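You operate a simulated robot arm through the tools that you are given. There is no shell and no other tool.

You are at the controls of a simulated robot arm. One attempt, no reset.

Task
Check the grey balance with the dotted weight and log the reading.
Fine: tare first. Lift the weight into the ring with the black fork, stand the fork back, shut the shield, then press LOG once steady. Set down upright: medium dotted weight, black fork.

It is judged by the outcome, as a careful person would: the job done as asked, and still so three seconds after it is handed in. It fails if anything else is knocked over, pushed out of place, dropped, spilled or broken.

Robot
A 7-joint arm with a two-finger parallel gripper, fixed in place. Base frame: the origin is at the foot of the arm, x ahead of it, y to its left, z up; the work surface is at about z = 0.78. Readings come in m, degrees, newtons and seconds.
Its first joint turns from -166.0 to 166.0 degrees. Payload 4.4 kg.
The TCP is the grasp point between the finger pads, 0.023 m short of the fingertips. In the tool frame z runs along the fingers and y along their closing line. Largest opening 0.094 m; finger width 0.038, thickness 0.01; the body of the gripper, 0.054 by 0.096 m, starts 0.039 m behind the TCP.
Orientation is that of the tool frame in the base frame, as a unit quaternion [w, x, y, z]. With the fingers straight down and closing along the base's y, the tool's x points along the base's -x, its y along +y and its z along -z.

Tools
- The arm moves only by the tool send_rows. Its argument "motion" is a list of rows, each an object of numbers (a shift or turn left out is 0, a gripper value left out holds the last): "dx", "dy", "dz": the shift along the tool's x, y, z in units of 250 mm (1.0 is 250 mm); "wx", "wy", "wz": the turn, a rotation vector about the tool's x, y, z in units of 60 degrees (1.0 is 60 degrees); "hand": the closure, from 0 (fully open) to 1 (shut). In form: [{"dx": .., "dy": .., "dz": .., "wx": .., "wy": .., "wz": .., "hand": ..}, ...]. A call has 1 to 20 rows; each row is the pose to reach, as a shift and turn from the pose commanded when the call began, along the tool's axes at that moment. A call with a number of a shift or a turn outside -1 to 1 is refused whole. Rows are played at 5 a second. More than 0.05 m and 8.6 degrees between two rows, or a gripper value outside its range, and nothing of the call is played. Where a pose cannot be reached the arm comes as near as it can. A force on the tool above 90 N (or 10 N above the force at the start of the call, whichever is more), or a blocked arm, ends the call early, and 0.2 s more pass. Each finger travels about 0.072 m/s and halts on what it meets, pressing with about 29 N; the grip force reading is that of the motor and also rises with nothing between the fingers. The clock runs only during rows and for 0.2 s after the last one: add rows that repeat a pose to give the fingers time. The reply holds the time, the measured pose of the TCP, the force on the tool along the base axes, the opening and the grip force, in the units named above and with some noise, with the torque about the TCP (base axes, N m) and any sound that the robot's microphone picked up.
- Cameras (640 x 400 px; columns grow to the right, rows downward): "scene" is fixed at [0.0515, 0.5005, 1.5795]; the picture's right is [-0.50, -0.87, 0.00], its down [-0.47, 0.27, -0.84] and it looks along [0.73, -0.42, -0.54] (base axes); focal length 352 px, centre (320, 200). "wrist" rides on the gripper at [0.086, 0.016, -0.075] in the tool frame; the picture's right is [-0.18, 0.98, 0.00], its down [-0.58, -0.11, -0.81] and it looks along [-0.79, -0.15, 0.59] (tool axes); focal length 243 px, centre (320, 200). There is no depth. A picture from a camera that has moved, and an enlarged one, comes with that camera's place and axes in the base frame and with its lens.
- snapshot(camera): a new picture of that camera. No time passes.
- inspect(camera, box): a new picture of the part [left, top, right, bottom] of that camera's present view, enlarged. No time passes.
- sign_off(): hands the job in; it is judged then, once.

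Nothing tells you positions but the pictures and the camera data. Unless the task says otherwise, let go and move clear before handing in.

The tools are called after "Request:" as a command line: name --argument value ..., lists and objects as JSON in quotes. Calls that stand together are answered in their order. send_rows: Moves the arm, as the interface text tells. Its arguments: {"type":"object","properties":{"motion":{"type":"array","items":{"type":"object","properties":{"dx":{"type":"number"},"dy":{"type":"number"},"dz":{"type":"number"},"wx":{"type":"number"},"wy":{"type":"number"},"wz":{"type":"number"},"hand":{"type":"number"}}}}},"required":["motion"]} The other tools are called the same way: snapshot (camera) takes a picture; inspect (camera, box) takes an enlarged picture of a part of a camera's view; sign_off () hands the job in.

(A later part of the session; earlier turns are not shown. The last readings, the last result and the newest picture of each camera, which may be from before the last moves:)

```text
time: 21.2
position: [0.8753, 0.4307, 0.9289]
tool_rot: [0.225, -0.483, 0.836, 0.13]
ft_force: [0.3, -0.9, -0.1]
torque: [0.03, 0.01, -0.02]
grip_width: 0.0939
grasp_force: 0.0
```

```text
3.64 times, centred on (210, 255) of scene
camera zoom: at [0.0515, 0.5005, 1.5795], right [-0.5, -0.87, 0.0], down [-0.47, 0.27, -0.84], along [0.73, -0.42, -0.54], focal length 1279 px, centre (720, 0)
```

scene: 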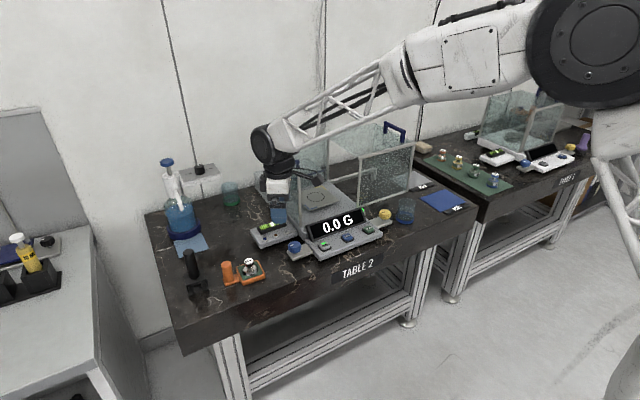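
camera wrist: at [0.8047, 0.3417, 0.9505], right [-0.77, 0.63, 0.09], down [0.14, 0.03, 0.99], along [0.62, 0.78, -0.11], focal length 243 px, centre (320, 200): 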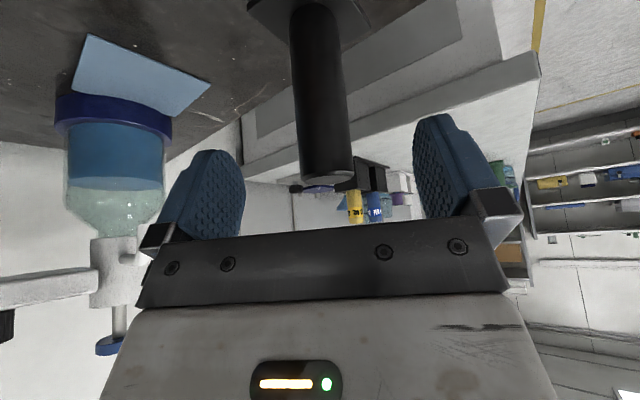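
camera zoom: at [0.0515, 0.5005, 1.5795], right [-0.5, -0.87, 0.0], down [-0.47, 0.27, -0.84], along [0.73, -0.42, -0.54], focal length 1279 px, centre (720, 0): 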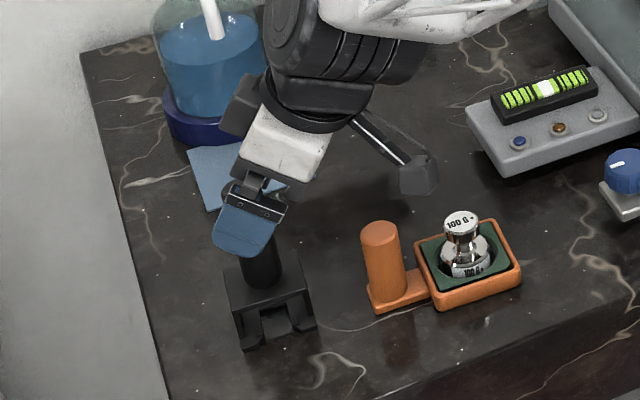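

Request:
send_rows --motion '[{"dz": 0.08}, {"dz": 0.16}, {"dz": 0.16}]'

Request:
snapshot --camera "wrist"

Request:
inspect --camera "scene" --box '[160, 210, 250, 300]'

```text
time: 22.0
position: [0.8841, 0.448, 0.8939]
tool_rot: [0.226, -0.482, 0.836, 0.13]
ft_force: [-0.6, 0.3, 0.4]
torque: [0.03, 0.0, 0.0]
grip_width: 0.094
grasp_force: 0.0
```

```text
taken
camera wrist: at [0.8145, 0.3602, 0.9169], right [-0.77, 0.63, 0.09], down [0.14, 0.03, 0.99], along [0.62, 0.78, -0.11], focal length 243 px, centre (320, 200)
```

wrist: 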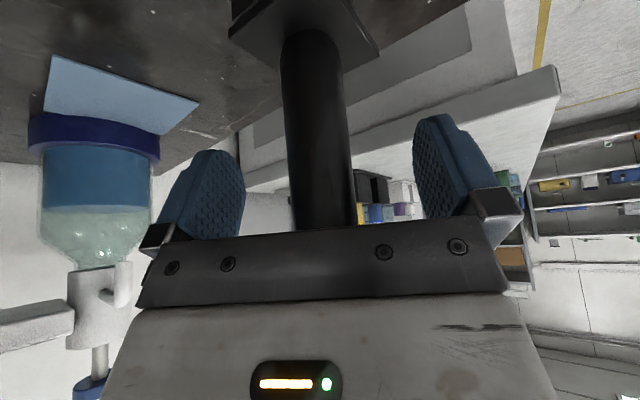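

```text
4.44 times, centred on (205, 255) of scene
camera zoom: at [0.0515, 0.5005, 1.5795], right [-0.5, -0.87, 0.0], down [-0.47, 0.27, -0.84], along [0.73, -0.42, -0.54], focal length 1563 px, centre (831, -44)
```

zoom: 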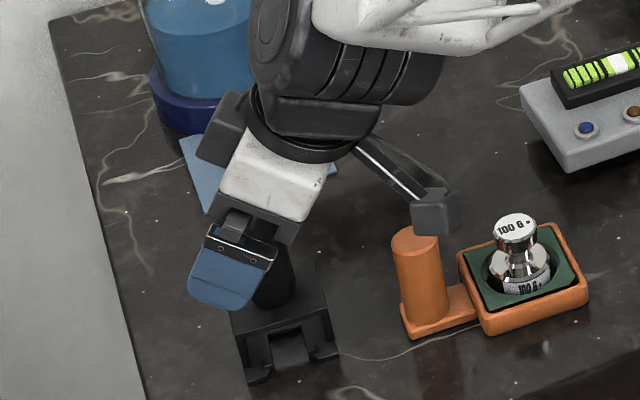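

The post sits centred between the pads. I'll close on it.

Request:
send_rows --motion '[{"hand": 0.4}, {"hand": 0.6}, {"hand": 0.8}, {"hand": 1.0}, {"hand": 1.0}, {"hand": 1.0}]'

Request:
snapshot --camera "wrist"

```text
time: 23.4
position: [0.8843, 0.4486, 0.8949]
tool_rot: [0.225, -0.482, 0.837, 0.128]
ft_force: [0.6, -0.5, -0.2]
torque: [-0.01, -0.04, -0.03]
grip_width: 0.0291
grasp_force: 29.1
```

```text
taken
camera wrist: at [0.8144, 0.3601, 0.9168], right [-0.77, 0.63, 0.09], down [0.14, 0.03, 0.99], along [0.62, 0.78, -0.11], focal length 243 px, centre (320, 200)
```

wrist: 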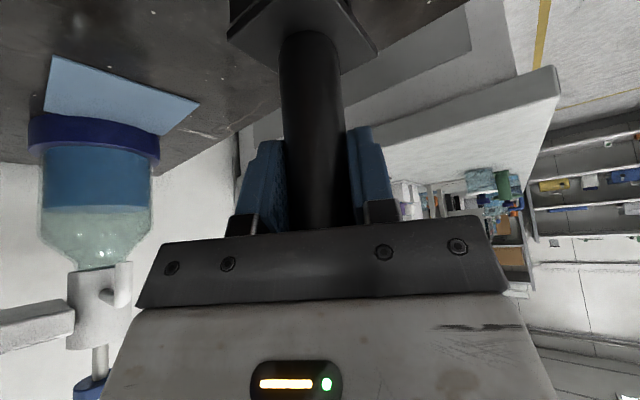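

The grip closed at 29 mm on the post. I'll lift it straight up a little and check it hangs firmly.

Request:
send_rows --motion '[{"dx": -0.04, "dz": -0.0693}, {"dx": -0.08, "dz": -0.1386}, {"dx": -0.16, "dz": -0.277}, {"dx": -0.24, "dz": -0.4157}, {"dx": -0.24, "dz": -0.4157}]'

Request:
snapshot --camera "wrist"

Request:
inspect --camera "scene" --box '[150, 170, 270, 310]'

```text
time: 24.6
position: [0.885, 0.4503, 1.014]
tool_rot: [0.224, -0.483, 0.836, 0.13]
ft_force: [0.6, -0.8, -1.1]
torque: [-0.02, 0.01, -0.01]
grip_width: 0.0288
grasp_force: 29.4
```

```text
taken
camera wrist: at [0.8141, 0.3615, 1.0364], right [-0.77, 0.63, 0.09], down [0.14, 0.03, 0.99], along [0.62, 0.78, -0.12], focal length 243 px, centre (320, 200)
```

wrist: 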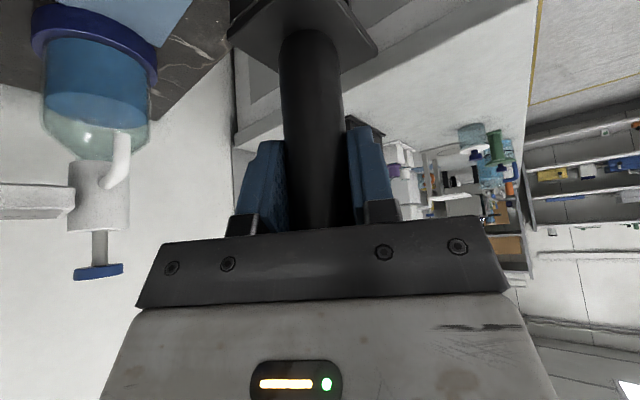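

```text
2.86 times, centred on (210, 240) of scene
camera zoom: at [0.0515, 0.5005, 1.5795], right [-0.5, -0.87, 0.0], down [-0.47, 0.27, -0.84], along [0.73, -0.42, -0.54], focal length 1005 px, centre (634, 86)
```

zoom: 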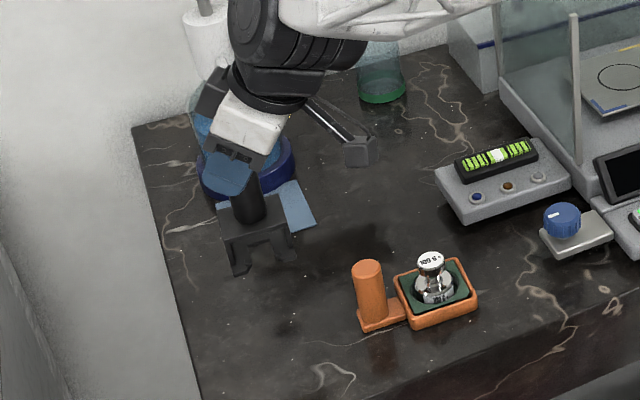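

The fork lifted cleanly and stayed upright in the grip. I'll turn it 90° so the tines point +y, carrying it past the stand on its -y side at safe height.

Request:
send_rows --motion '[{"dx": 0.0623, "dy": -0.0262, "dz": -0.036, "wx": 0.0625, "wz": 0.1083}, {"dx": 0.1247, "dy": -0.0523, "dz": -0.072, "wx": 0.125, "wz": 0.2165}, {"dx": 0.187, "dy": -0.0785, "dz": -0.108, "wx": 0.1875, "wz": 0.3248}, {"dx": 0.2493, "dy": -0.1047, "dz": -0.144, "wx": 0.25, "wz": 0.433}, {"dx": 0.3117, "dy": -0.1308, "dz": -0.18, "wx": 0.3125, "wz": 0.5413}, {"dx": 0.374, "dy": -0.157, "dz": -0.216, "wx": 0.375, "wz": 0.6495}, {"dx": 0.374, "dy": -0.157, "dz": -0.216, "wx": 0.375, "wz": 0.6495}]'

Request:
snapshot --camera "scene"

Request:
snapshot --camera "wrist"

```text
time: 26.2
position: [0.8655, 0.3364, 1.0169]
tool_rot: [0.26, -0.126, 0.957, 0.033]
ft_force: [3.4, -1.7, 21.5]
torque: [-0.04, -0.61, -0.03]
grip_width: 0.0238
grasp_force: 28.4
```

```text
taken
```

scene: 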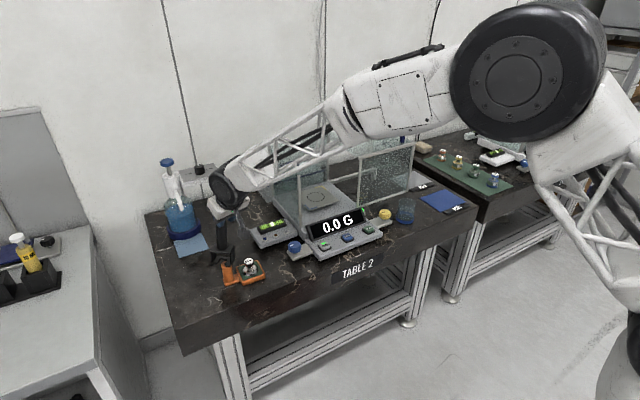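

```text
taken
camera wrist: at [0.7518, 0.3231, 1.0376], right [-0.1, 0.99, 0.09], down [0.12, -0.08, 0.99], along [0.99, 0.11, -0.11], focal length 243 px, centre (320, 200)
```

wrist: 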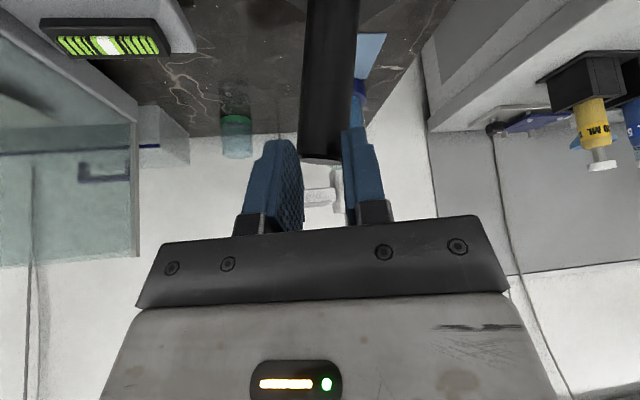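

The force jumped to 21 N and the post has shifted in the grip, so something is touching. I'm holding still and looking before doing anything else.

Request:
inspect --camera "scene" --box '[180, 180, 290, 300]'

Request:
inspect --camera "wrist" --box '[220, 0, 420, 240]'

```text
3.33 times, centred on (235, 240) of scene
camera zoom: at [0.0515, 0.5005, 1.5795], right [-0.5, -0.87, 0.0], down [-0.47, 0.27, -0.84], along [0.73, -0.42, -0.54], focal length 1172 px, centre (603, 67)
```

zoom: 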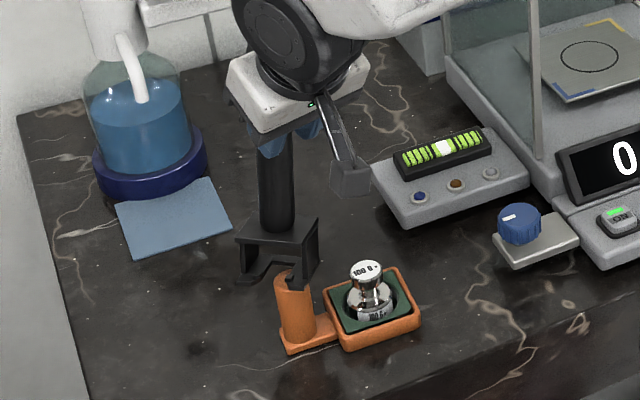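

```text
1.67 times, centred on (320, 120) of wrist
camera zoom: at [0.7518, 0.3231, 1.0376], right [-0.1, 0.99, 0.09], down [0.12, -0.08, 0.99], along [0.99, 0.11, -0.11], focal length 404 px, centre (320, 333)
```

zoom: 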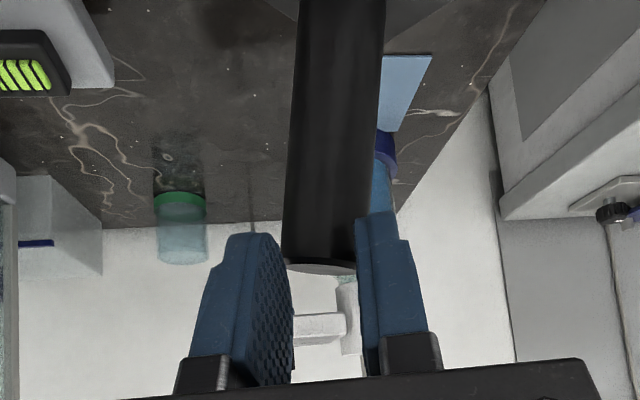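

Request:
inspect --camera "wrist" --box '[230, 110, 400, 235]'

Request:
inspect --camera "scene" --box '[205, 210, 265, 290]'

Request:
inspect --camera "wrist" --box '[270, 0, 390, 80]'

```text
3.20 times, centred on (315, 172) of wrist
camera zoom: at [0.7518, 0.3231, 1.0376], right [-0.1, 0.99, 0.09], down [0.12, -0.08, 0.99], along [0.99, 0.11, -0.11], focal length 776 px, centre (336, 288)
```

zoom: 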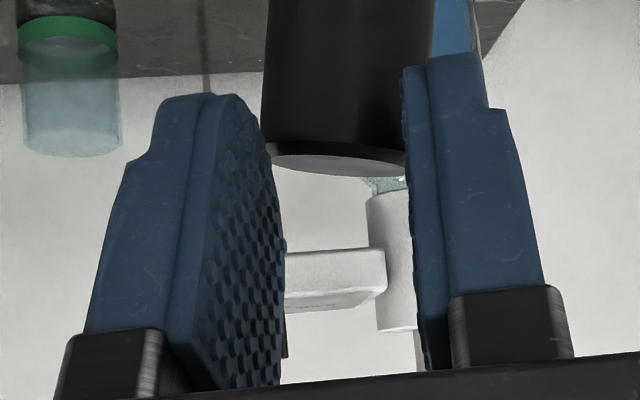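

```text
5.00 times, centred on (235, 250) of scene
camera zoom: at [0.0515, 0.5005, 1.5795], right [-0.5, -0.87, 0.0], down [-0.47, 0.27, -0.84], along [0.73, -0.42, -0.54], focal length 1758 px, centre (745, -50)
```

zoom: 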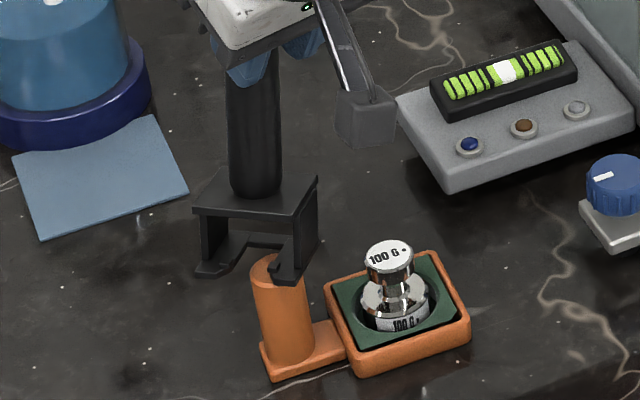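

```text
5.00 times, centred on (330, 40) of wrist
camera zoom: at [0.7518, 0.3231, 1.0376], right [-0.1, 0.99, 0.09], down [0.12, -0.08, 0.99], along [0.99, 0.11, -0.11], focal length 1213 px, centre (270, 1000)
```

zoom: 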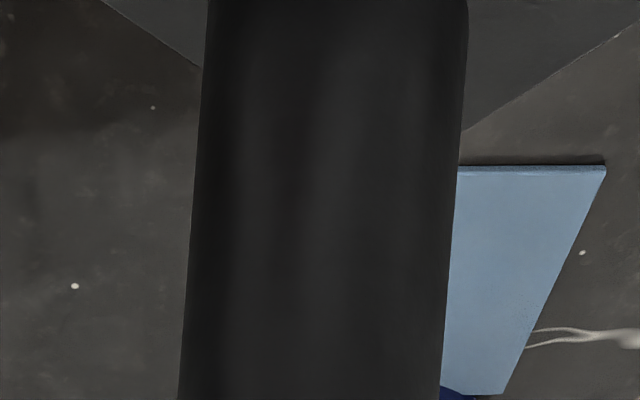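

The fork slid down in the grip. Its tine ends now rest on the stand's orange handle, with the fingertips pinching only the near edge of its top. The fingers still flank the post, so I'll open them barely wider than the post, run 5 cm down the tool axis, and close again in one quick call.

Request:
send_rows --motion '[{"dz": 0.04, "hand": 0.62}, {"dz": 0.2, "hand": 0.62}, {"dz": 0.2, "hand": 1.0}, {"dz": 0.2, "hand": 1.0}, {"dz": 0.2, "hand": 1.0}]'

Request:
snapshot --camera "wrist"

Request:
inspect --camera "scene" --box '[180, 190, 280, 300]'

```text
time: 27.4
position: [0.8878, 0.3427, 0.9697]
tool_rot: [0.258, -0.126, 0.957, 0.034]
ft_force: [-0.5, 0.8, 0.2]
torque: [-0.01, 0.01, 0.04]
grip_width: 0.0
grasp_force: 29.8
```

```text
taken
camera wrist: at [0.7754, 0.33, 0.9917], right [-0.1, 0.99, 0.09], down [0.12, -0.08, 0.99], along [0.99, 0.11, -0.12], focal length 243 px, centre (320, 200)
```

wrist: 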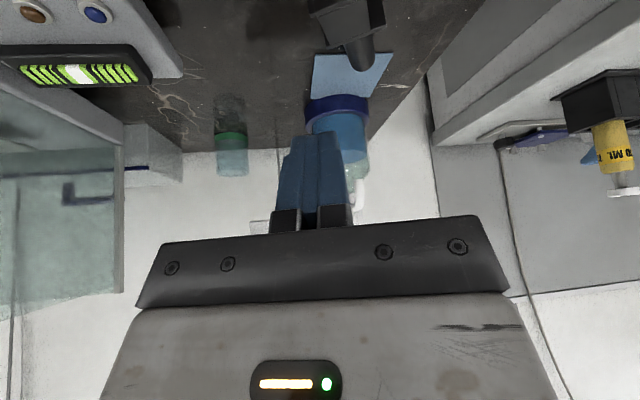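

```text
3.64 times, centred on (230, 245) of scene
camera zoom: at [0.0515, 0.5005, 1.5795], right [-0.5, -0.87, 0.0], down [-0.47, 0.27, -0.84], along [0.73, -0.42, -0.54], focal length 1279 px, centre (647, 36)
```

zoom: 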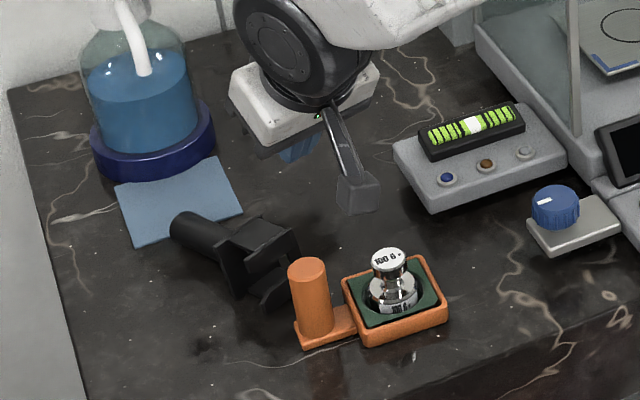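

The fork came free and fell onto the table. It is lying on its side, with the post toward the wash bottle. The stand and the weight have not moved. I'll back away upward, level the tool, and look at how the fork lies so I can pick it up.

Request:
send_rows --motion '[{"dx": 0.02, "dy": 0.01, "dz": -0.114, "hand": 1.0}, {"dx": 0.05, "dy": 0.02, "dz": -0.227, "wy": 0.125}, {"dx": 0.1, "dy": 0.03, "dz": -0.34, "wy": 0.25}, {"dx": 0.13, "dy": 0.041, "dz": -0.42, "wy": 0.375}, {"dx": 0.146, "dy": 0.041, "dz": -0.454, "wy": 0.5}, {"dx": 0.146, "dy": 0.041, "dz": -0.454, "wy": 0.5}]'

Request:
snapshot --camera "wrist"

Request:
inspect --camera "scene" --box '[180, 200, 280, 300]'

```text
time: 28.8
position: [0.7986, 0.3308, 1.0519]
tool_rot: [0.0, -0.13, 0.991, 0.0]
ft_force: [-0.5, -0.3, 0.8]
torque: [0.0, -0.02, 0.01]
grip_width: 0.0
grasp_force: 29.1
```

```text
taken
camera wrist: at [0.712, 0.3242, 1.1264], right [-0.08, 1.0, 0.0], down [0.59, 0.04, 0.81], along [0.8, 0.06, -0.59], focal length 243 px, centre (320, 200)
```

wrist: 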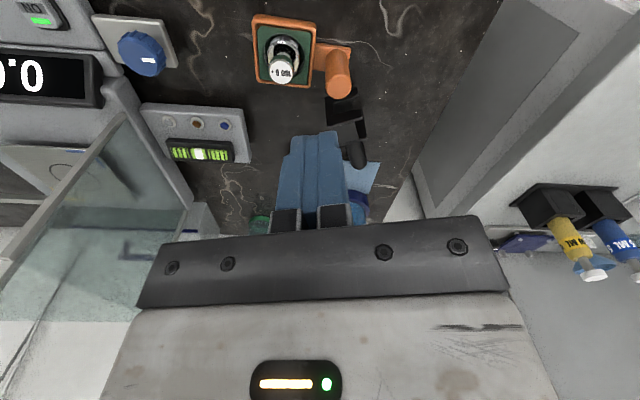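

```text
4.00 times, centred on (230, 250) of scene
camera zoom: at [0.0515, 0.5005, 1.5795], right [-0.5, -0.87, 0.0], down [-0.47, 0.27, -0.84], along [0.73, -0.42, -0.54], focal length 1406 px, centre (680, 0)
```

zoom: 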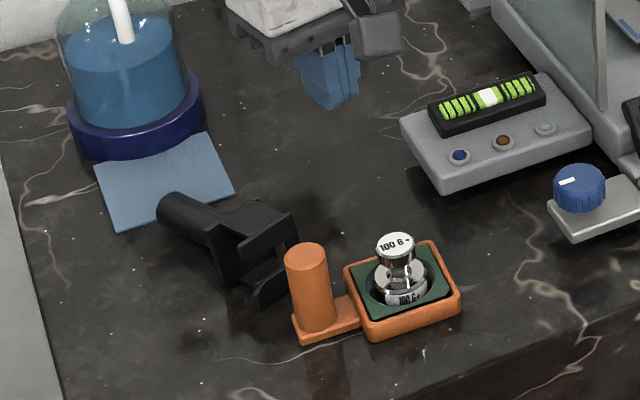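

Request:
send_rows --motion '[{"dz": -0.1, "hand": 0.3}, {"dz": -0.2, "hand": 0.0}, {"dz": -0.2, "hand": 0.0}]'

Request:
inspect --camera "wrist" --box '[290, 60, 410, 180]'

Request:
inspect --camera "scene" --box '[195, 240, 260, 285]'

```text
time: 29.6
position: [0.8006, 0.3289, 1.1002]
tool_rot: [0.0, -0.13, 0.991, 0.001]
ft_force: [0.3, 0.1, 0.1]
torque: [-0.02, -0.02, 0.01]
grip_width: 0.094
grasp_force: 0.0
```

```text
3.33 times, centred on (350, 120) of wrist
camera zoom: at [0.713, 0.3234, 1.1764], right [-0.08, 1.0, 0.0], down [0.59, 0.04, 0.81], along [0.8, 0.06, -0.59], focal length 809 px, centre (220, 467)
```

zoom: 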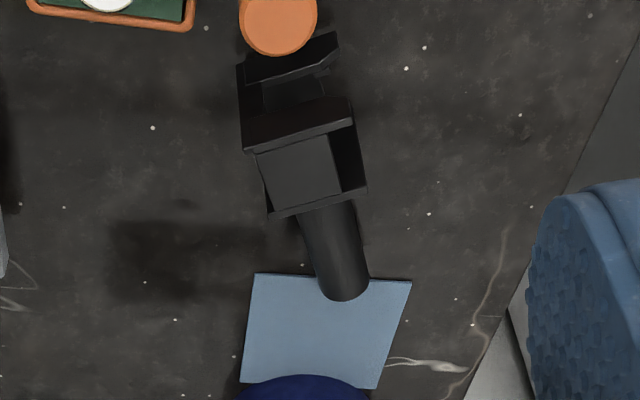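

```text
8.89 times, centred on (228, 262) of scene
camera zoom: at [0.0515, 0.5005, 1.5795], right [-0.5, -0.87, 0.0], down [-0.47, 0.27, -0.84], along [0.73, -0.42, -0.54], focal length 3125 px, centre (1142, -356)
```

zoom: 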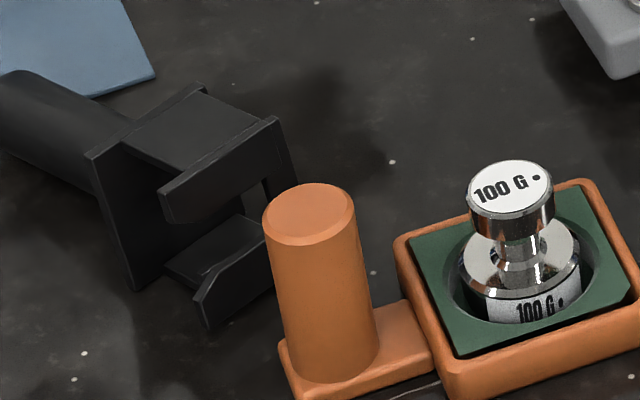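

The fork lies on one side wall, its post horizontal and pointing away from me (about 23° azimuth). The plate is near (0.95, 0.389) and the post end near (1.03, 0.42). I'll approach the post end tilted 40° so I can carry the fork low to an open spot nearer me and stand it up there.

Request:
send_rows --motion '[{"dx": -0.096, "dy": 0.011, "dz": 0.136, "wx": -0.0083, "wy": -0.111, "wz": -0.0229, "hand": 0}, {"dx": -0.193, "dy": 0.023, "dz": 0.271, "wx": -0.0167, "wy": -0.222, "wz": -0.0458}, {"dx": -0.289, "dy": 0.034, "dz": 0.407, "wx": -0.025, "wy": -0.3325, "wz": -0.0688}, {"dx": -0.385, "dy": 0.045, "dz": 0.543, "wx": -0.0333, "wy": -0.443, "wz": -0.0917}, {"dx": -0.482, "dy": 0.057, "dz": 0.678, "wx": -0.0417, "wy": -0.554, "wz": -0.1146}, {"dx": -0.578, "dy": 0.068, "dz": 0.814, "wx": -0.05, "wy": -0.665, "wz": -0.1375}, {"dx": -0.578, "dy": 0.068, "dz": 0.814, "wx": -0.05, "wy": -0.665, "wz": -0.1375}]'

Request:
snapshot --camera "wrist"

Request:
inspect --camera "scene" --box '[170, 180, 290, 290]'

```text
time: 31.2
position: [0.9362, 0.3829, 0.8969]
tool_rot: [0.336, -0.192, 0.919, 0.07]
ft_force: [0.6, -1.1, 0.1]
torque: [0.0, 0.01, 0.0]
grip_width: 0.0939
grasp_force: 0.0
```

```text
taken
camera wrist: at [0.8243, 0.3526, 0.8989], right [-0.26, 0.96, 0.12], down [-0.03, -0.13, 0.99], along [0.96, 0.26, 0.06], focal length 243 px, centre (320, 200)
```

wrist: 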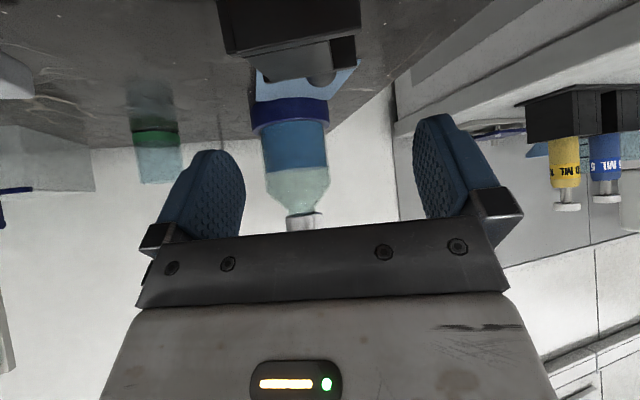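

```text
3.64 times, centred on (230, 235) of scene
camera zoom: at [0.0515, 0.5005, 1.5795], right [-0.5, -0.87, 0.0], down [-0.47, 0.27, -0.84], along [0.73, -0.42, -0.54], focal length 1279 px, centre (647, 73)
```

zoom: 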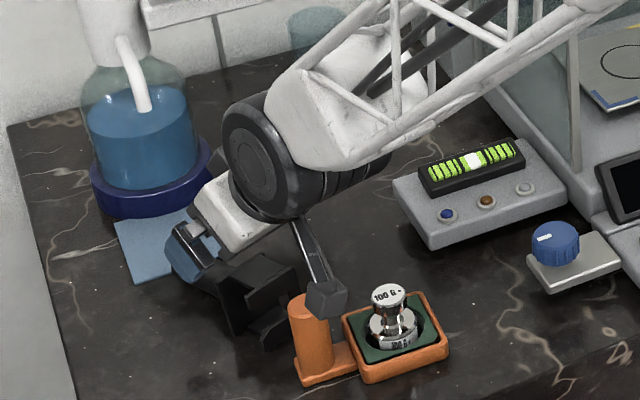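

The camera block would strike the stand's handle if I went for the post end from here. Instead I'll straddle the fork's box section, 52 mm wide, at a 20° tilt, which keeps clear of the stand. First I'll rise and reduce the tilt.

Request:
send_rows --motion '[{"dx": -0.015, "dz": -0.05, "wy": 0.111}, {"dx": -0.03, "dz": -0.1, "wy": 0.222}, {"dx": -0.044, "dz": -0.146, "wy": 0.333}, {"dx": -0.044, "dz": -0.146, "wy": 0.333}]'

Request:
snapshot --camera "wrist"

Request:
inspect --camera "wrist" --box '[240, 0, 420, 120]'

Request:
inspect --camera "scene" --box '[170, 190, 280, 290]'

```text
time: 32.2
position: [0.922, 0.378, 0.9325]
tool_rot: [0.171, -0.201, 0.964, 0.035]
ft_force: [0.8, 0.3, 0.4]
torque: [-0.03, 0.0, -0.01]
grip_width: 0.094
grasp_force: 0.1
```

```text
taken
camera wrist: at [0.8172, 0.3501, 0.974], right [-0.23, 0.97, 0.06], down [0.29, 0.01, 0.96], along [0.93, 0.24, -0.28], focal length 243 px, centre (320, 200)
```

wrist: 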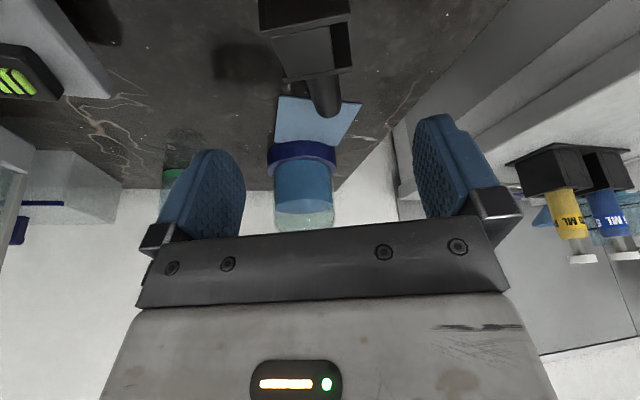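

```text
3.33 times, centred on (330, 60) of wrist
camera zoom: at [0.8172, 0.3501, 0.974], right [-0.23, 0.97, 0.06], down [0.29, 0.01, 0.96], along [0.93, 0.24, -0.28], focal length 809 px, centre (287, 667)
```

zoom: 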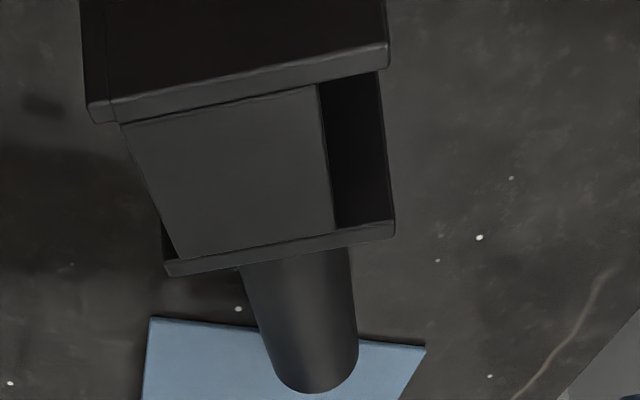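

```text
4.00 times, centred on (225, 240) of scene
camera zoom: at [0.0515, 0.5005, 1.5795], right [-0.5, -0.87, 0.0], down [-0.47, 0.27, -0.84], along [0.73, -0.42, -0.54], focal length 1406 px, centre (700, 40)
```

zoom: 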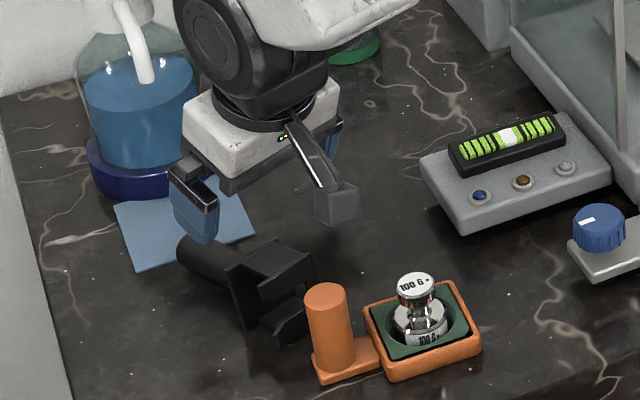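

The box is centred between the open fingers (2 mm off). I'll lower straight down in two steps, watching the camera block's clearance to the stand's handle.

Request:
send_rows --motion '[{"dx": 0.041, "dz": 0.113}, {"dx": 0.082, "dz": 0.226}, {"dx": 0.082, "dz": 0.226}]'

Request:
inspect --camera "scene" --box '[180, 200, 290, 290]'

Request:
snapshot --camera "wrist"

```text
time: 33.0
position: [0.9216, 0.3775, 0.8737]
tool_rot: [0.17, -0.202, 0.964, 0.036]
ft_force: [-0.9, 0.2, -0.9]
torque: [0.01, -0.02, 0.02]
grip_width: 0.0939
grasp_force: 0.2
```

```text
4.44 times, centred on (235, 245) of scene
camera zoom: at [0.0515, 0.5005, 1.5795], right [-0.5, -0.87, 0.0], down [-0.47, 0.27, -0.84], along [0.73, -0.42, -0.54], focal length 1563 px, centre (698, 0)
```

zoom: 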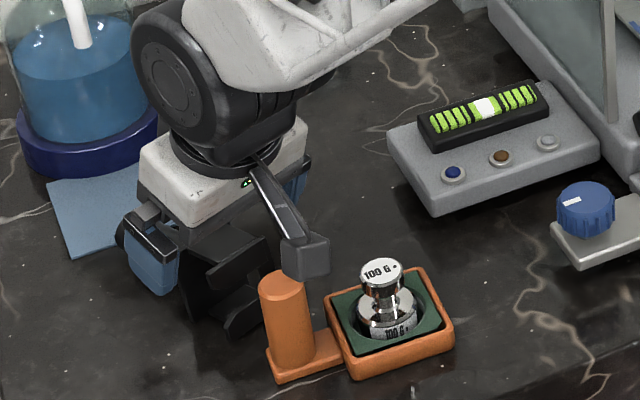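

```text
taken
camera wrist: at [0.8173, 0.3515, 0.9146], right [-0.23, 0.97, 0.06], down [0.29, 0.01, 0.96], along [0.93, 0.24, -0.28], focal length 243 px, centre (320, 200)
```

wrist: 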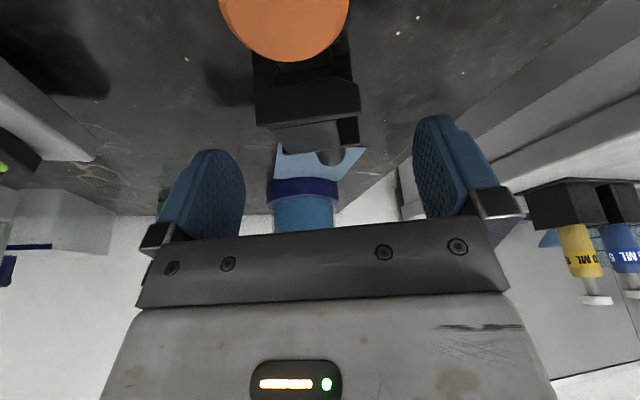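

The camera block is close to the handle, so I'll only go 28 mm lower. That is enough to pinch the upper part of the box.

Request:
send_rows --motion '[{"dx": 0.019, "dz": 0.053}, {"dx": 0.0383, "dz": 0.1053}, {"dx": 0.0383, "dz": 0.1053}]'

Request:
inspect --camera "scene" --box '[195, 220, 275, 290]'

Request:
snapshot --camera "wrist"

```text
time: 33.8
position: [0.9213, 0.3776, 0.8434]
tool_rot: [0.171, -0.201, 0.964, 0.036]
ft_force: [0.0, -0.4, -0.6]
torque: [0.0, -0.01, 0.04]
grip_width: 0.0941
grasp_force: 0.1
```

```text
5.71 times, centred on (235, 255) of scene
camera zoom: at [0.0515, 0.5005, 1.5795], right [-0.5, -0.87, 0.0], down [-0.47, 0.27, -0.84], along [0.73, -0.42, -0.54], focal length 2009 px, centre (806, -114)
```

zoom: 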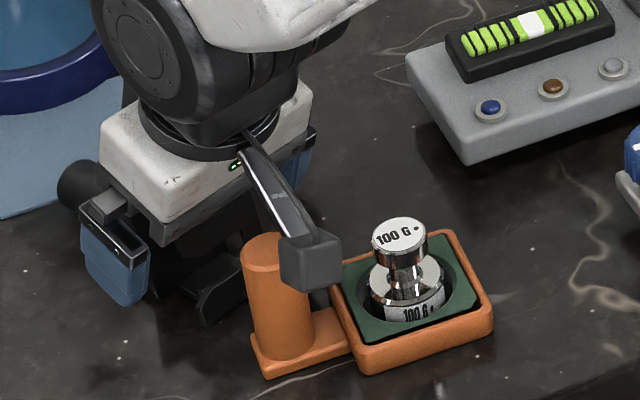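

```text
taken
camera wrist: at [0.8172, 0.3511, 0.8856], right [-0.23, 0.97, 0.06], down [0.29, 0.01, 0.96], along [0.93, 0.24, -0.28], focal length 243 px, centre (320, 200)
```

wrist: 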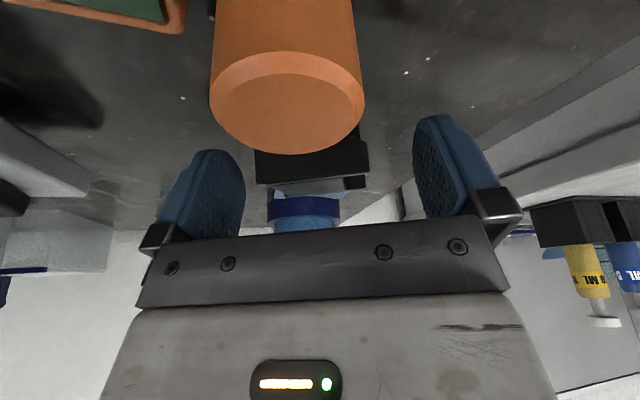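

Request:
send_rows --motion '[{"hand": 0.2}, {"hand": 0.4}, {"hand": 0.7}, {"hand": 1.0}, {"hand": 1.0}]'

Request:
snapshot --camera "wrist"

```text
time: 35.0
position: [0.9219, 0.3788, 0.8453]
tool_rot: [0.172, -0.202, 0.964, 0.036]
ft_force: [1.0, 0.1, -0.4]
torque: [-0.01, -0.02, 0.02]
grip_width: 0.0496
grasp_force: 29.6
```

```text
taken
camera wrist: at [0.8172, 0.3512, 0.8858], right [-0.23, 0.97, 0.06], down [0.29, 0.01, 0.96], along [0.93, 0.24, -0.28], focal length 243 px, centre (320, 200)
```

wrist: 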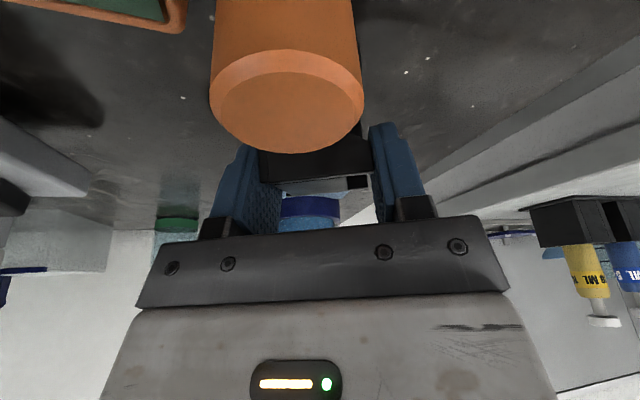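

The box is held (49.6 mm). I'll raise it slowly by 4 cm and check for slip.

Request:
send_rows --motion '[{"dx": -0.0137, "dz": -0.0376}, {"dx": -0.0274, "dz": -0.0752}, {"dx": -0.041, "dz": -0.1128}, {"dx": -0.0547, "dz": -0.1504}, {"dx": -0.0547, "dz": -0.1504}]'

Request:
snapshot --camera "wrist"

Request:
inspect --camera "scene" --box '[180, 200, 290, 290]'

```text
time: 36.2
position: [0.9203, 0.3776, 0.8848]
tool_rot: [0.17, -0.201, 0.964, 0.036]
ft_force: [-0.2, 0.5, -1.7]
torque: [0.02, 0.03, 0.01]
grip_width: 0.0495
grasp_force: 28.8
```

```text
taken
camera wrist: at [0.8165, 0.35, 0.9264], right [-0.23, 0.97, 0.06], down [0.29, 0.01, 0.96], along [0.93, 0.24, -0.28], focal length 243 px, centre (320, 200)
```

wrist: 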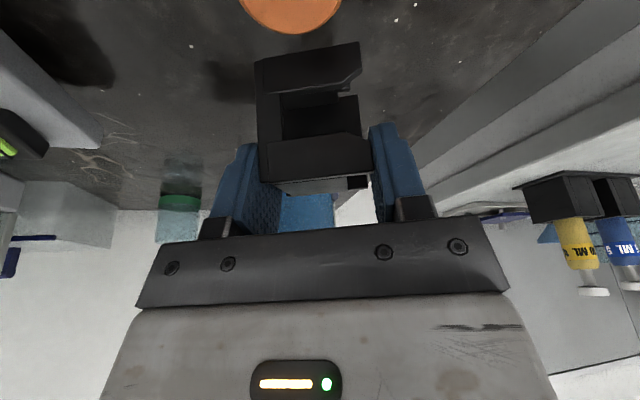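

```text
4.44 times, centred on (235, 245) of scene
camera zoom: at [0.0515, 0.5005, 1.5795], right [-0.5, -0.87, 0.0], down [-0.47, 0.27, -0.84], along [0.73, -0.42, -0.54], focal length 1563 px, centre (698, 0)
```

zoom: 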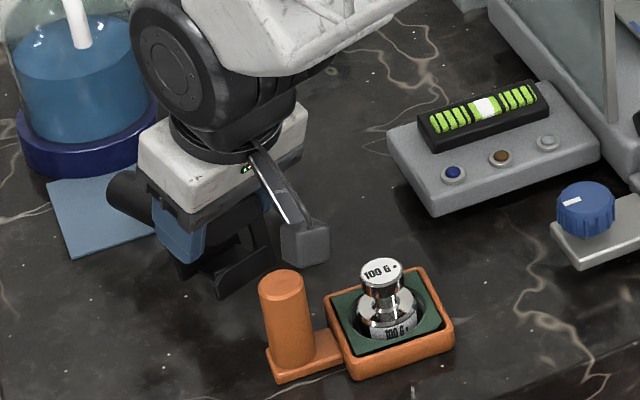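

The fork is lifted and held firmly. I'll carry it low around the far side of the stand, first sideways in +y.

Request:
send_rows --motion '[{"dy": 0.06}, {"dy": 0.125}, {"dy": 0.19}, {"dy": 0.255}, {"dy": 0.313}, {"dy": 0.313}]'

Request:
snapshot --camera "wrist"

Request:
inspect --camera "scene" --box '[150, 190, 280, 300]'

```text
time: 37.6
position: [0.8903, 0.4487, 0.8851]
tool_rot: [0.171, -0.202, 0.964, 0.035]
ft_force: [0.1, -0.2, -0.9]
torque: [-0.01, 0.04, 0.04]
grip_width: 0.0496
grasp_force: 29.2
```

```text
taken
camera wrist: at [0.7861, 0.422, 0.9266], right [-0.23, 0.97, 0.06], down [0.29, 0.01, 0.96], along [0.93, 0.24, -0.28], focal length 243 px, centre (320, 200)
```

wrist: 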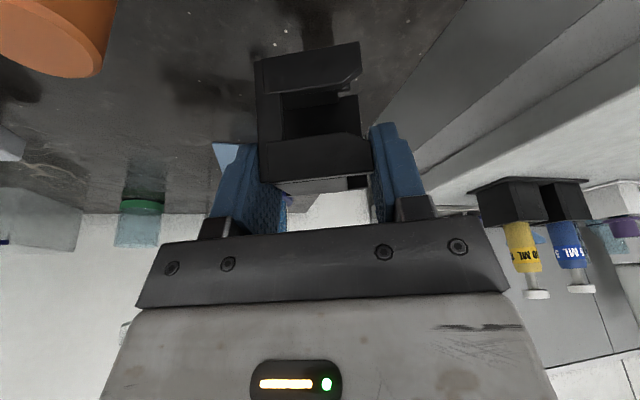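

```text
3.64 times, centred on (215, 245) of scene
camera zoom: at [0.0515, 0.5005, 1.5795], right [-0.5, -0.87, 0.0], down [-0.47, 0.27, -0.84], along [0.73, -0.42, -0.54], focal length 1279 px, centre (702, 36)
```

zoom: 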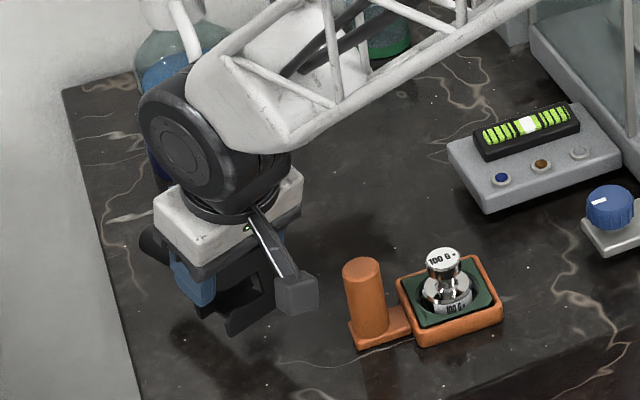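

Request:
send_rows --motion '[{"dx": 0.041, "dy": 0.013, "dz": -0.015, "wx": -0.02, "wz": -0.0556}, {"dx": 0.081, "dy": 0.027, "dz": -0.03, "wx": -0.0405, "wz": -0.111}, {"dx": 0.122, "dy": 0.04, "dz": -0.044, "wx": -0.061, "wz": -0.167}, {"dx": 0.163, "dy": 0.054, "dz": -0.059, "wx": -0.081, "wz": -0.2225}, {"dx": 0.203, "dy": 0.067, "dz": -0.074, "wx": -0.101, "wz": -0.278}, {"dx": 0.244, "dy": 0.08, "dz": -0.089, "wx": -0.1215, "wz": -0.334}, {"dx": 0.285, "dy": 0.094, "dz": -0.103, "wx": -0.142, "wz": -0.389}, {"dx": 0.325, "dy": 0.107, "dz": -0.118, "wx": -0.162, "wz": -0.445}, {"dx": 0.325, "dy": 0.107, "dz": -0.118, "wx": -0.162, "wz": -0.445}]'

Request:
snapshot --camera "wrist"

Request:
inspect --camera "scene" --box '[150, 190, 280, 320]'

```text
time: 39.6
position: [0.8007, 0.44, 0.884]
tool_rot: [0.155, -0.432, 0.885, 0.076]
ft_force: [0.8, 0.2, 0.3]
torque: [-0.06, 0.02, -0.01]
grip_width: 0.0494
grasp_force: 29.0
```

```text
taken
camera wrist: at [0.7223, 0.3661, 0.925], right [-0.67, 0.74, 0.06], down [0.25, 0.15, 0.96], along [0.7, 0.66, -0.28], focal length 243 px, centre (320, 200)
```

wrist: 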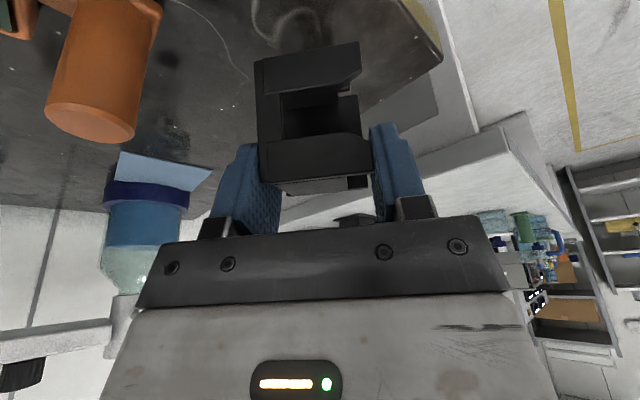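

```text
3.08 times, centred on (215, 255) of scene
camera zoom: at [0.0515, 0.5005, 1.5795], right [-0.5, -0.87, 0.0], down [-0.47, 0.27, -0.84], along [0.73, -0.42, -0.54], focal length 1082 px, centre (643, 31)
```

zoom: 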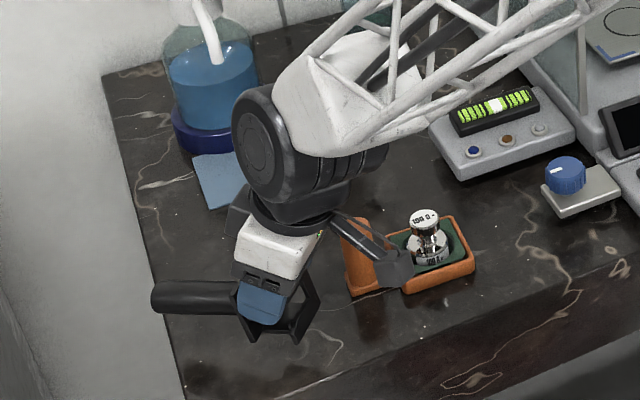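

The fork turned without slipping this time. I'll bring it to the open front-left area at about 80° azimuth and set it down on its side there.

Request:
send_rows --motion '[{"dx": 0.043, "dy": -0.011, "dz": -0.016, "wx": -0.02, "wz": -0.0548}, {"dx": 0.086, "dy": -0.023, "dz": -0.031, "wx": -0.04, "wz": -0.1097}, {"dx": 0.129, "dy": -0.034, "dz": -0.047, "wx": -0.06, "wz": -0.1645}, {"dx": 0.172, "dy": -0.046, "dz": -0.063, "wx": -0.08, "wz": -0.2194}, {"dx": 0.215, "dy": -0.057, "dz": -0.078, "wx": -0.1, "wz": -0.2742}, {"dx": 0.258, "dy": -0.068, "dz": -0.094, "wx": -0.12, "wz": -0.329}, {"dx": 0.301, "dy": -0.08, "dz": -0.109, "wx": -0.14, "wz": -0.3839}, {"dx": 0.344, "dy": -0.091, "dz": -0.125, "wx": -0.1596, "wz": -0.4387}, {"dx": 0.344, "dy": -0.091, "dz": -0.125, "wx": -0.1596, "wz": -0.4387}]'

Request:
snapshot --camera "wrist"

Request:
inspect --camera "scene" --box '[150, 200, 290, 330]'

```text
time: 41.6
position: [0.7632, 0.3534, 0.8833]
tool_rot: [0.134, -0.634, 0.753, 0.112]
ft_force: [-0.6, 0.4, -2.3]
torque: [-0.07, 0.01, -0.01]
grip_width: 0.0495
grasp_force: 29.1
```

```text
taken
camera wrist: at [0.7283, 0.2507, 0.925], right [-0.94, 0.34, 0.06], down [0.15, 0.25, 0.96], along [0.31, 0.91, -0.28], focal length 243 px, centre (320, 200)
```

wrist: 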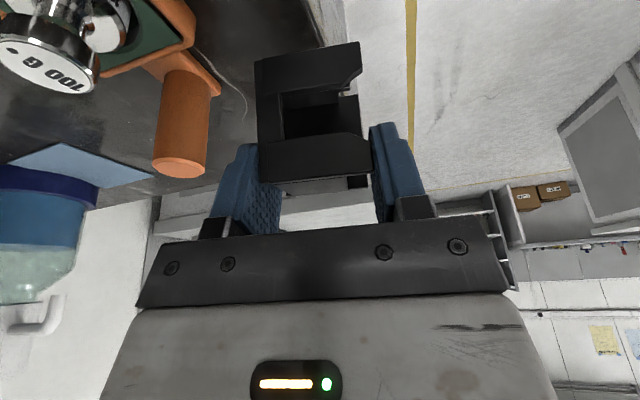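

```text
3.08 times, centred on (220, 265) of scene
camera zoom: at [0.0515, 0.5005, 1.5795], right [-0.5, -0.87, 0.0], down [-0.47, 0.27, -0.84], along [0.73, -0.42, -0.54], focal length 1082 px, centre (628, 0)
```

zoom: 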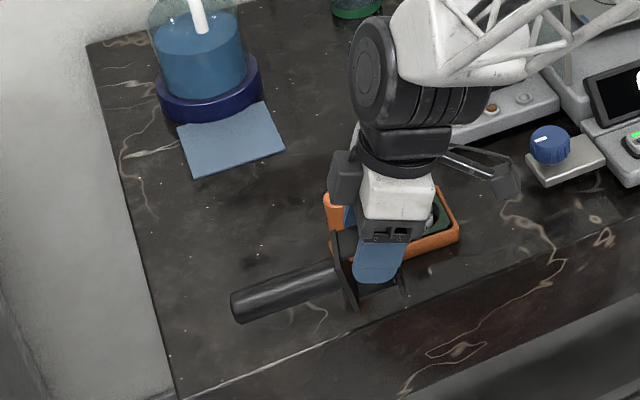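

The table's front edge is closer than I assumed (x ≈ 0.77), so this spot hangs over the edge. I'll bring the fork back to the clear table area left of the stand, still held low.

Request:
send_rows --motion '[{"dx": -0.043, "dy": -0.031, "dz": 0.016, "wx": -0.019, "wz": -0.052}, {"dx": -0.086, "dy": -0.062, "dz": 0.031, "wx": -0.038, "wz": -0.104}, {"dx": -0.129, "dy": -0.0925, "dz": 0.047, "wx": -0.057, "wz": -0.1565}, {"dx": -0.172, "dy": -0.123, "dz": 0.063, "wx": -0.076, "wz": -0.209}, {"dx": -0.215, "dy": -0.154, "dz": 0.078, "wx": -0.095, "wz": -0.261}, {"dx": -0.258, "dy": -0.185, "dz": 0.094, "wx": -0.114, "wz": -0.313}, {"dx": -0.258, "dy": -0.185, "dz": 0.094, "wx": -0.114, "wz": -0.313}]'

Request:
snapshot --camera "wrist"

Request:
inspect --camera "scene" --box '[150, 200, 290, 330]'

```text
time: 43.2
position: [0.8183, 0.4133, 0.8838]
tool_rot: [-0.112, 0.755, -0.633, -0.133]
ft_force: [-0.4, -0.9, -1.0]
torque: [-0.03, 0.03, -0.01]
grip_width: 0.0496
grasp_force: 28.9
```

```text
taken
camera wrist: at [0.821, 0.3063, 0.9248], right [-1.0, 0.0, 0.06], down [0.06, 0.28, 0.96], along [-0.02, 0.96, -0.28], focal length 243 px, centre (320, 200)
```

wrist: 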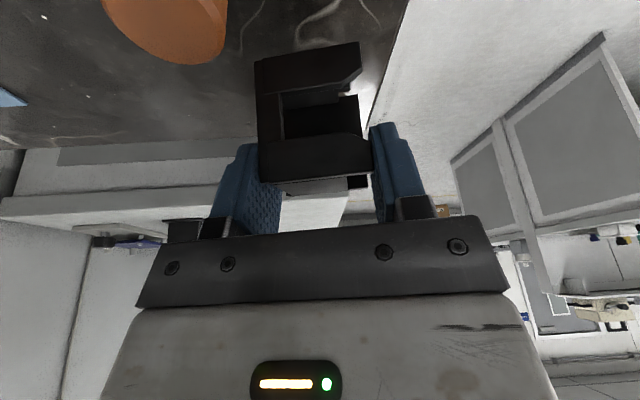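

```text
3.08 times, centred on (220, 265) of scene
camera zoom: at [0.0515, 0.5005, 1.5795], right [-0.5, -0.87, 0.0], down [-0.47, 0.27, -0.84], along [0.73, -0.42, -0.54], focal length 1082 px, centre (628, 0)
```

zoom: 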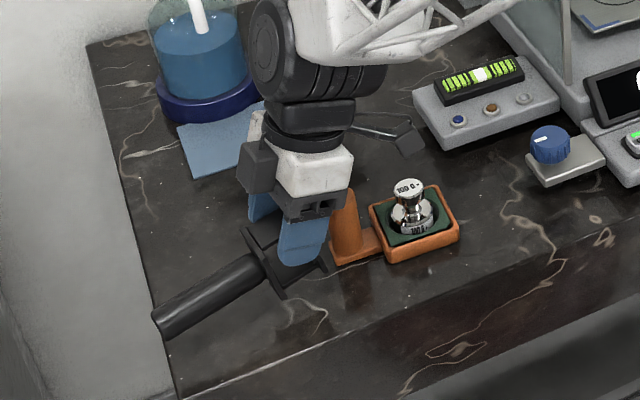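

Request:
send_rows --motion '[{"dx": -0.045, "dz": 0.0164}, {"dx": -0.028, "dz": 0.065}, {"dx": -0.01, "dz": 0.114}, {"dx": 0.0, "dz": 0.14}, {"dx": 0.0084, "dz": 0.163}, {"dx": 0.0084, "dz": 0.163}]'

Request:
inspect --camera "scene" --box '[160, 230, 280, 330]'

Request:
snapshot --camera "wrist"

```text
time: 44.6
position: [0.8187, 0.4238, 0.845]
tool_rot: [-0.111, 0.755, -0.633, -0.132]
ft_force: [-0.8, -0.7, -0.6]
torque: [-0.05, -0.03, 0.0]
grip_width: 0.0494
grasp_force: 28.9
```

```text
4.00 times, centred on (220, 280) of scene
camera zoom: at [0.0515, 0.5005, 1.5795], right [-0.5, -0.87, 0.0], down [-0.47, 0.27, -0.84], along [0.73, -0.42, -0.54], focal length 1406 px, centre (720, -120)
```

zoom: 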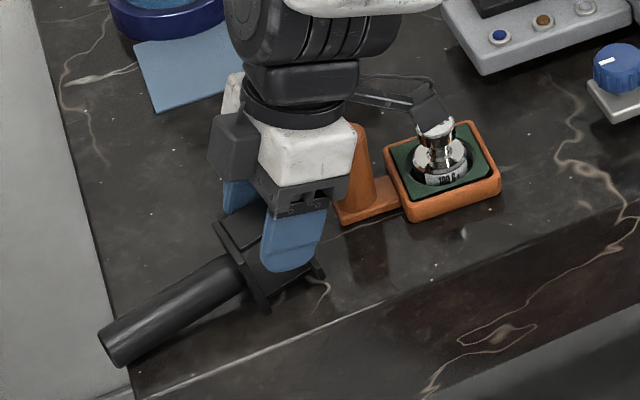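

```text
taken
camera wrist: at [0.8198, 0.3165, 0.8861], right [-1.0, 0.0, 0.06], down [0.06, 0.28, 0.96], along [-0.02, 0.96, -0.28], focal length 243 px, centre (320, 200)
```

wrist: 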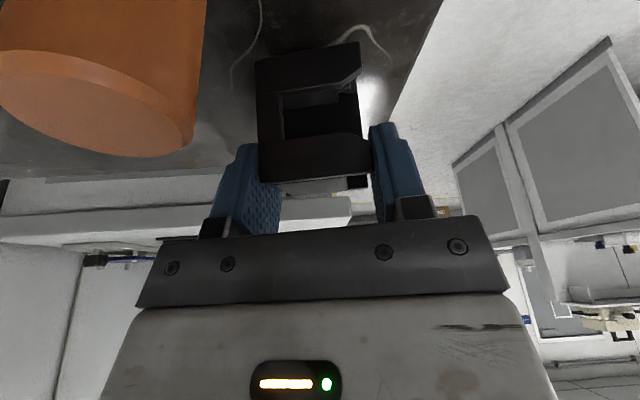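

Request:
send_rows --motion '[{"dx": 0.002, "dz": 0.0056}, {"dx": 0.002, "dz": 0.0056}]'

```text
time: 45.2
position: [0.8177, 0.4233, 0.8447]
tool_rot: [-0.113, 0.754, -0.633, -0.133]
ft_force: [-1.1, -1.5, 11.3]
torque: [0.19, 0.12, 0.03]
grip_width: 0.0494
grasp_force: 28.9
```

It touches down (11 N). I'll ease off a hair, open partly, and go straight up.

Request:
send_rows --motion '[{"dx": -0.002, "dz": -0.0056}, {"dx": -0.002, "dz": -0.0056, "hand": 0.35}, {"dx": -0.002, "dz": -0.0056, "hand": 0.2}, {"dx": -0.002, "dz": -0.0056, "hand": 0.2}, {"dx": -0.04, "dz": -0.11, "hand": 0.2}, {"dx": -0.1, "dz": -0.275, "hand": 0.2}, {"dx": -0.16, "dz": -0.44, "hand": 0.2}]'

Request:
snapshot --camera "scene"

Request:
snapshot --camera "wrist"

```text
time: 46.8
position: [0.8175, 0.4224, 0.9597]
tool_rot: [-0.111, 0.754, -0.633, -0.133]
ft_force: [0.4, 0.2, -0.8]
torque: [0.03, -0.04, 0.0]
grip_width: 0.0754
grasp_force: 0.1
```

```text
taken
```

scene: 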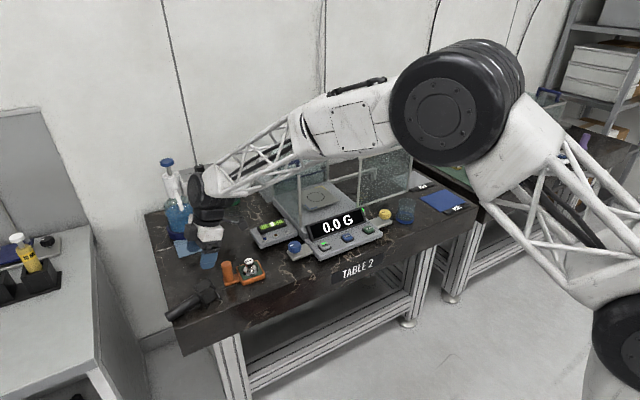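

```text
taken
camera wrist: at [0.8204, 0.3141, 1.002], right [-1.0, 0.0, 0.06], down [0.06, 0.29, 0.96], along [-0.02, 0.96, -0.28], focal length 243 px, centre (320, 200)
```

wrist: 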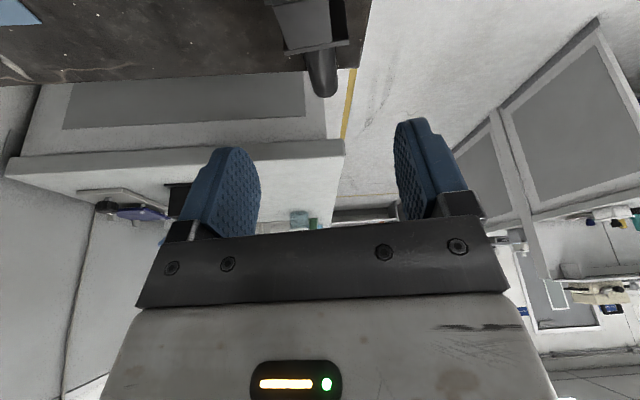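

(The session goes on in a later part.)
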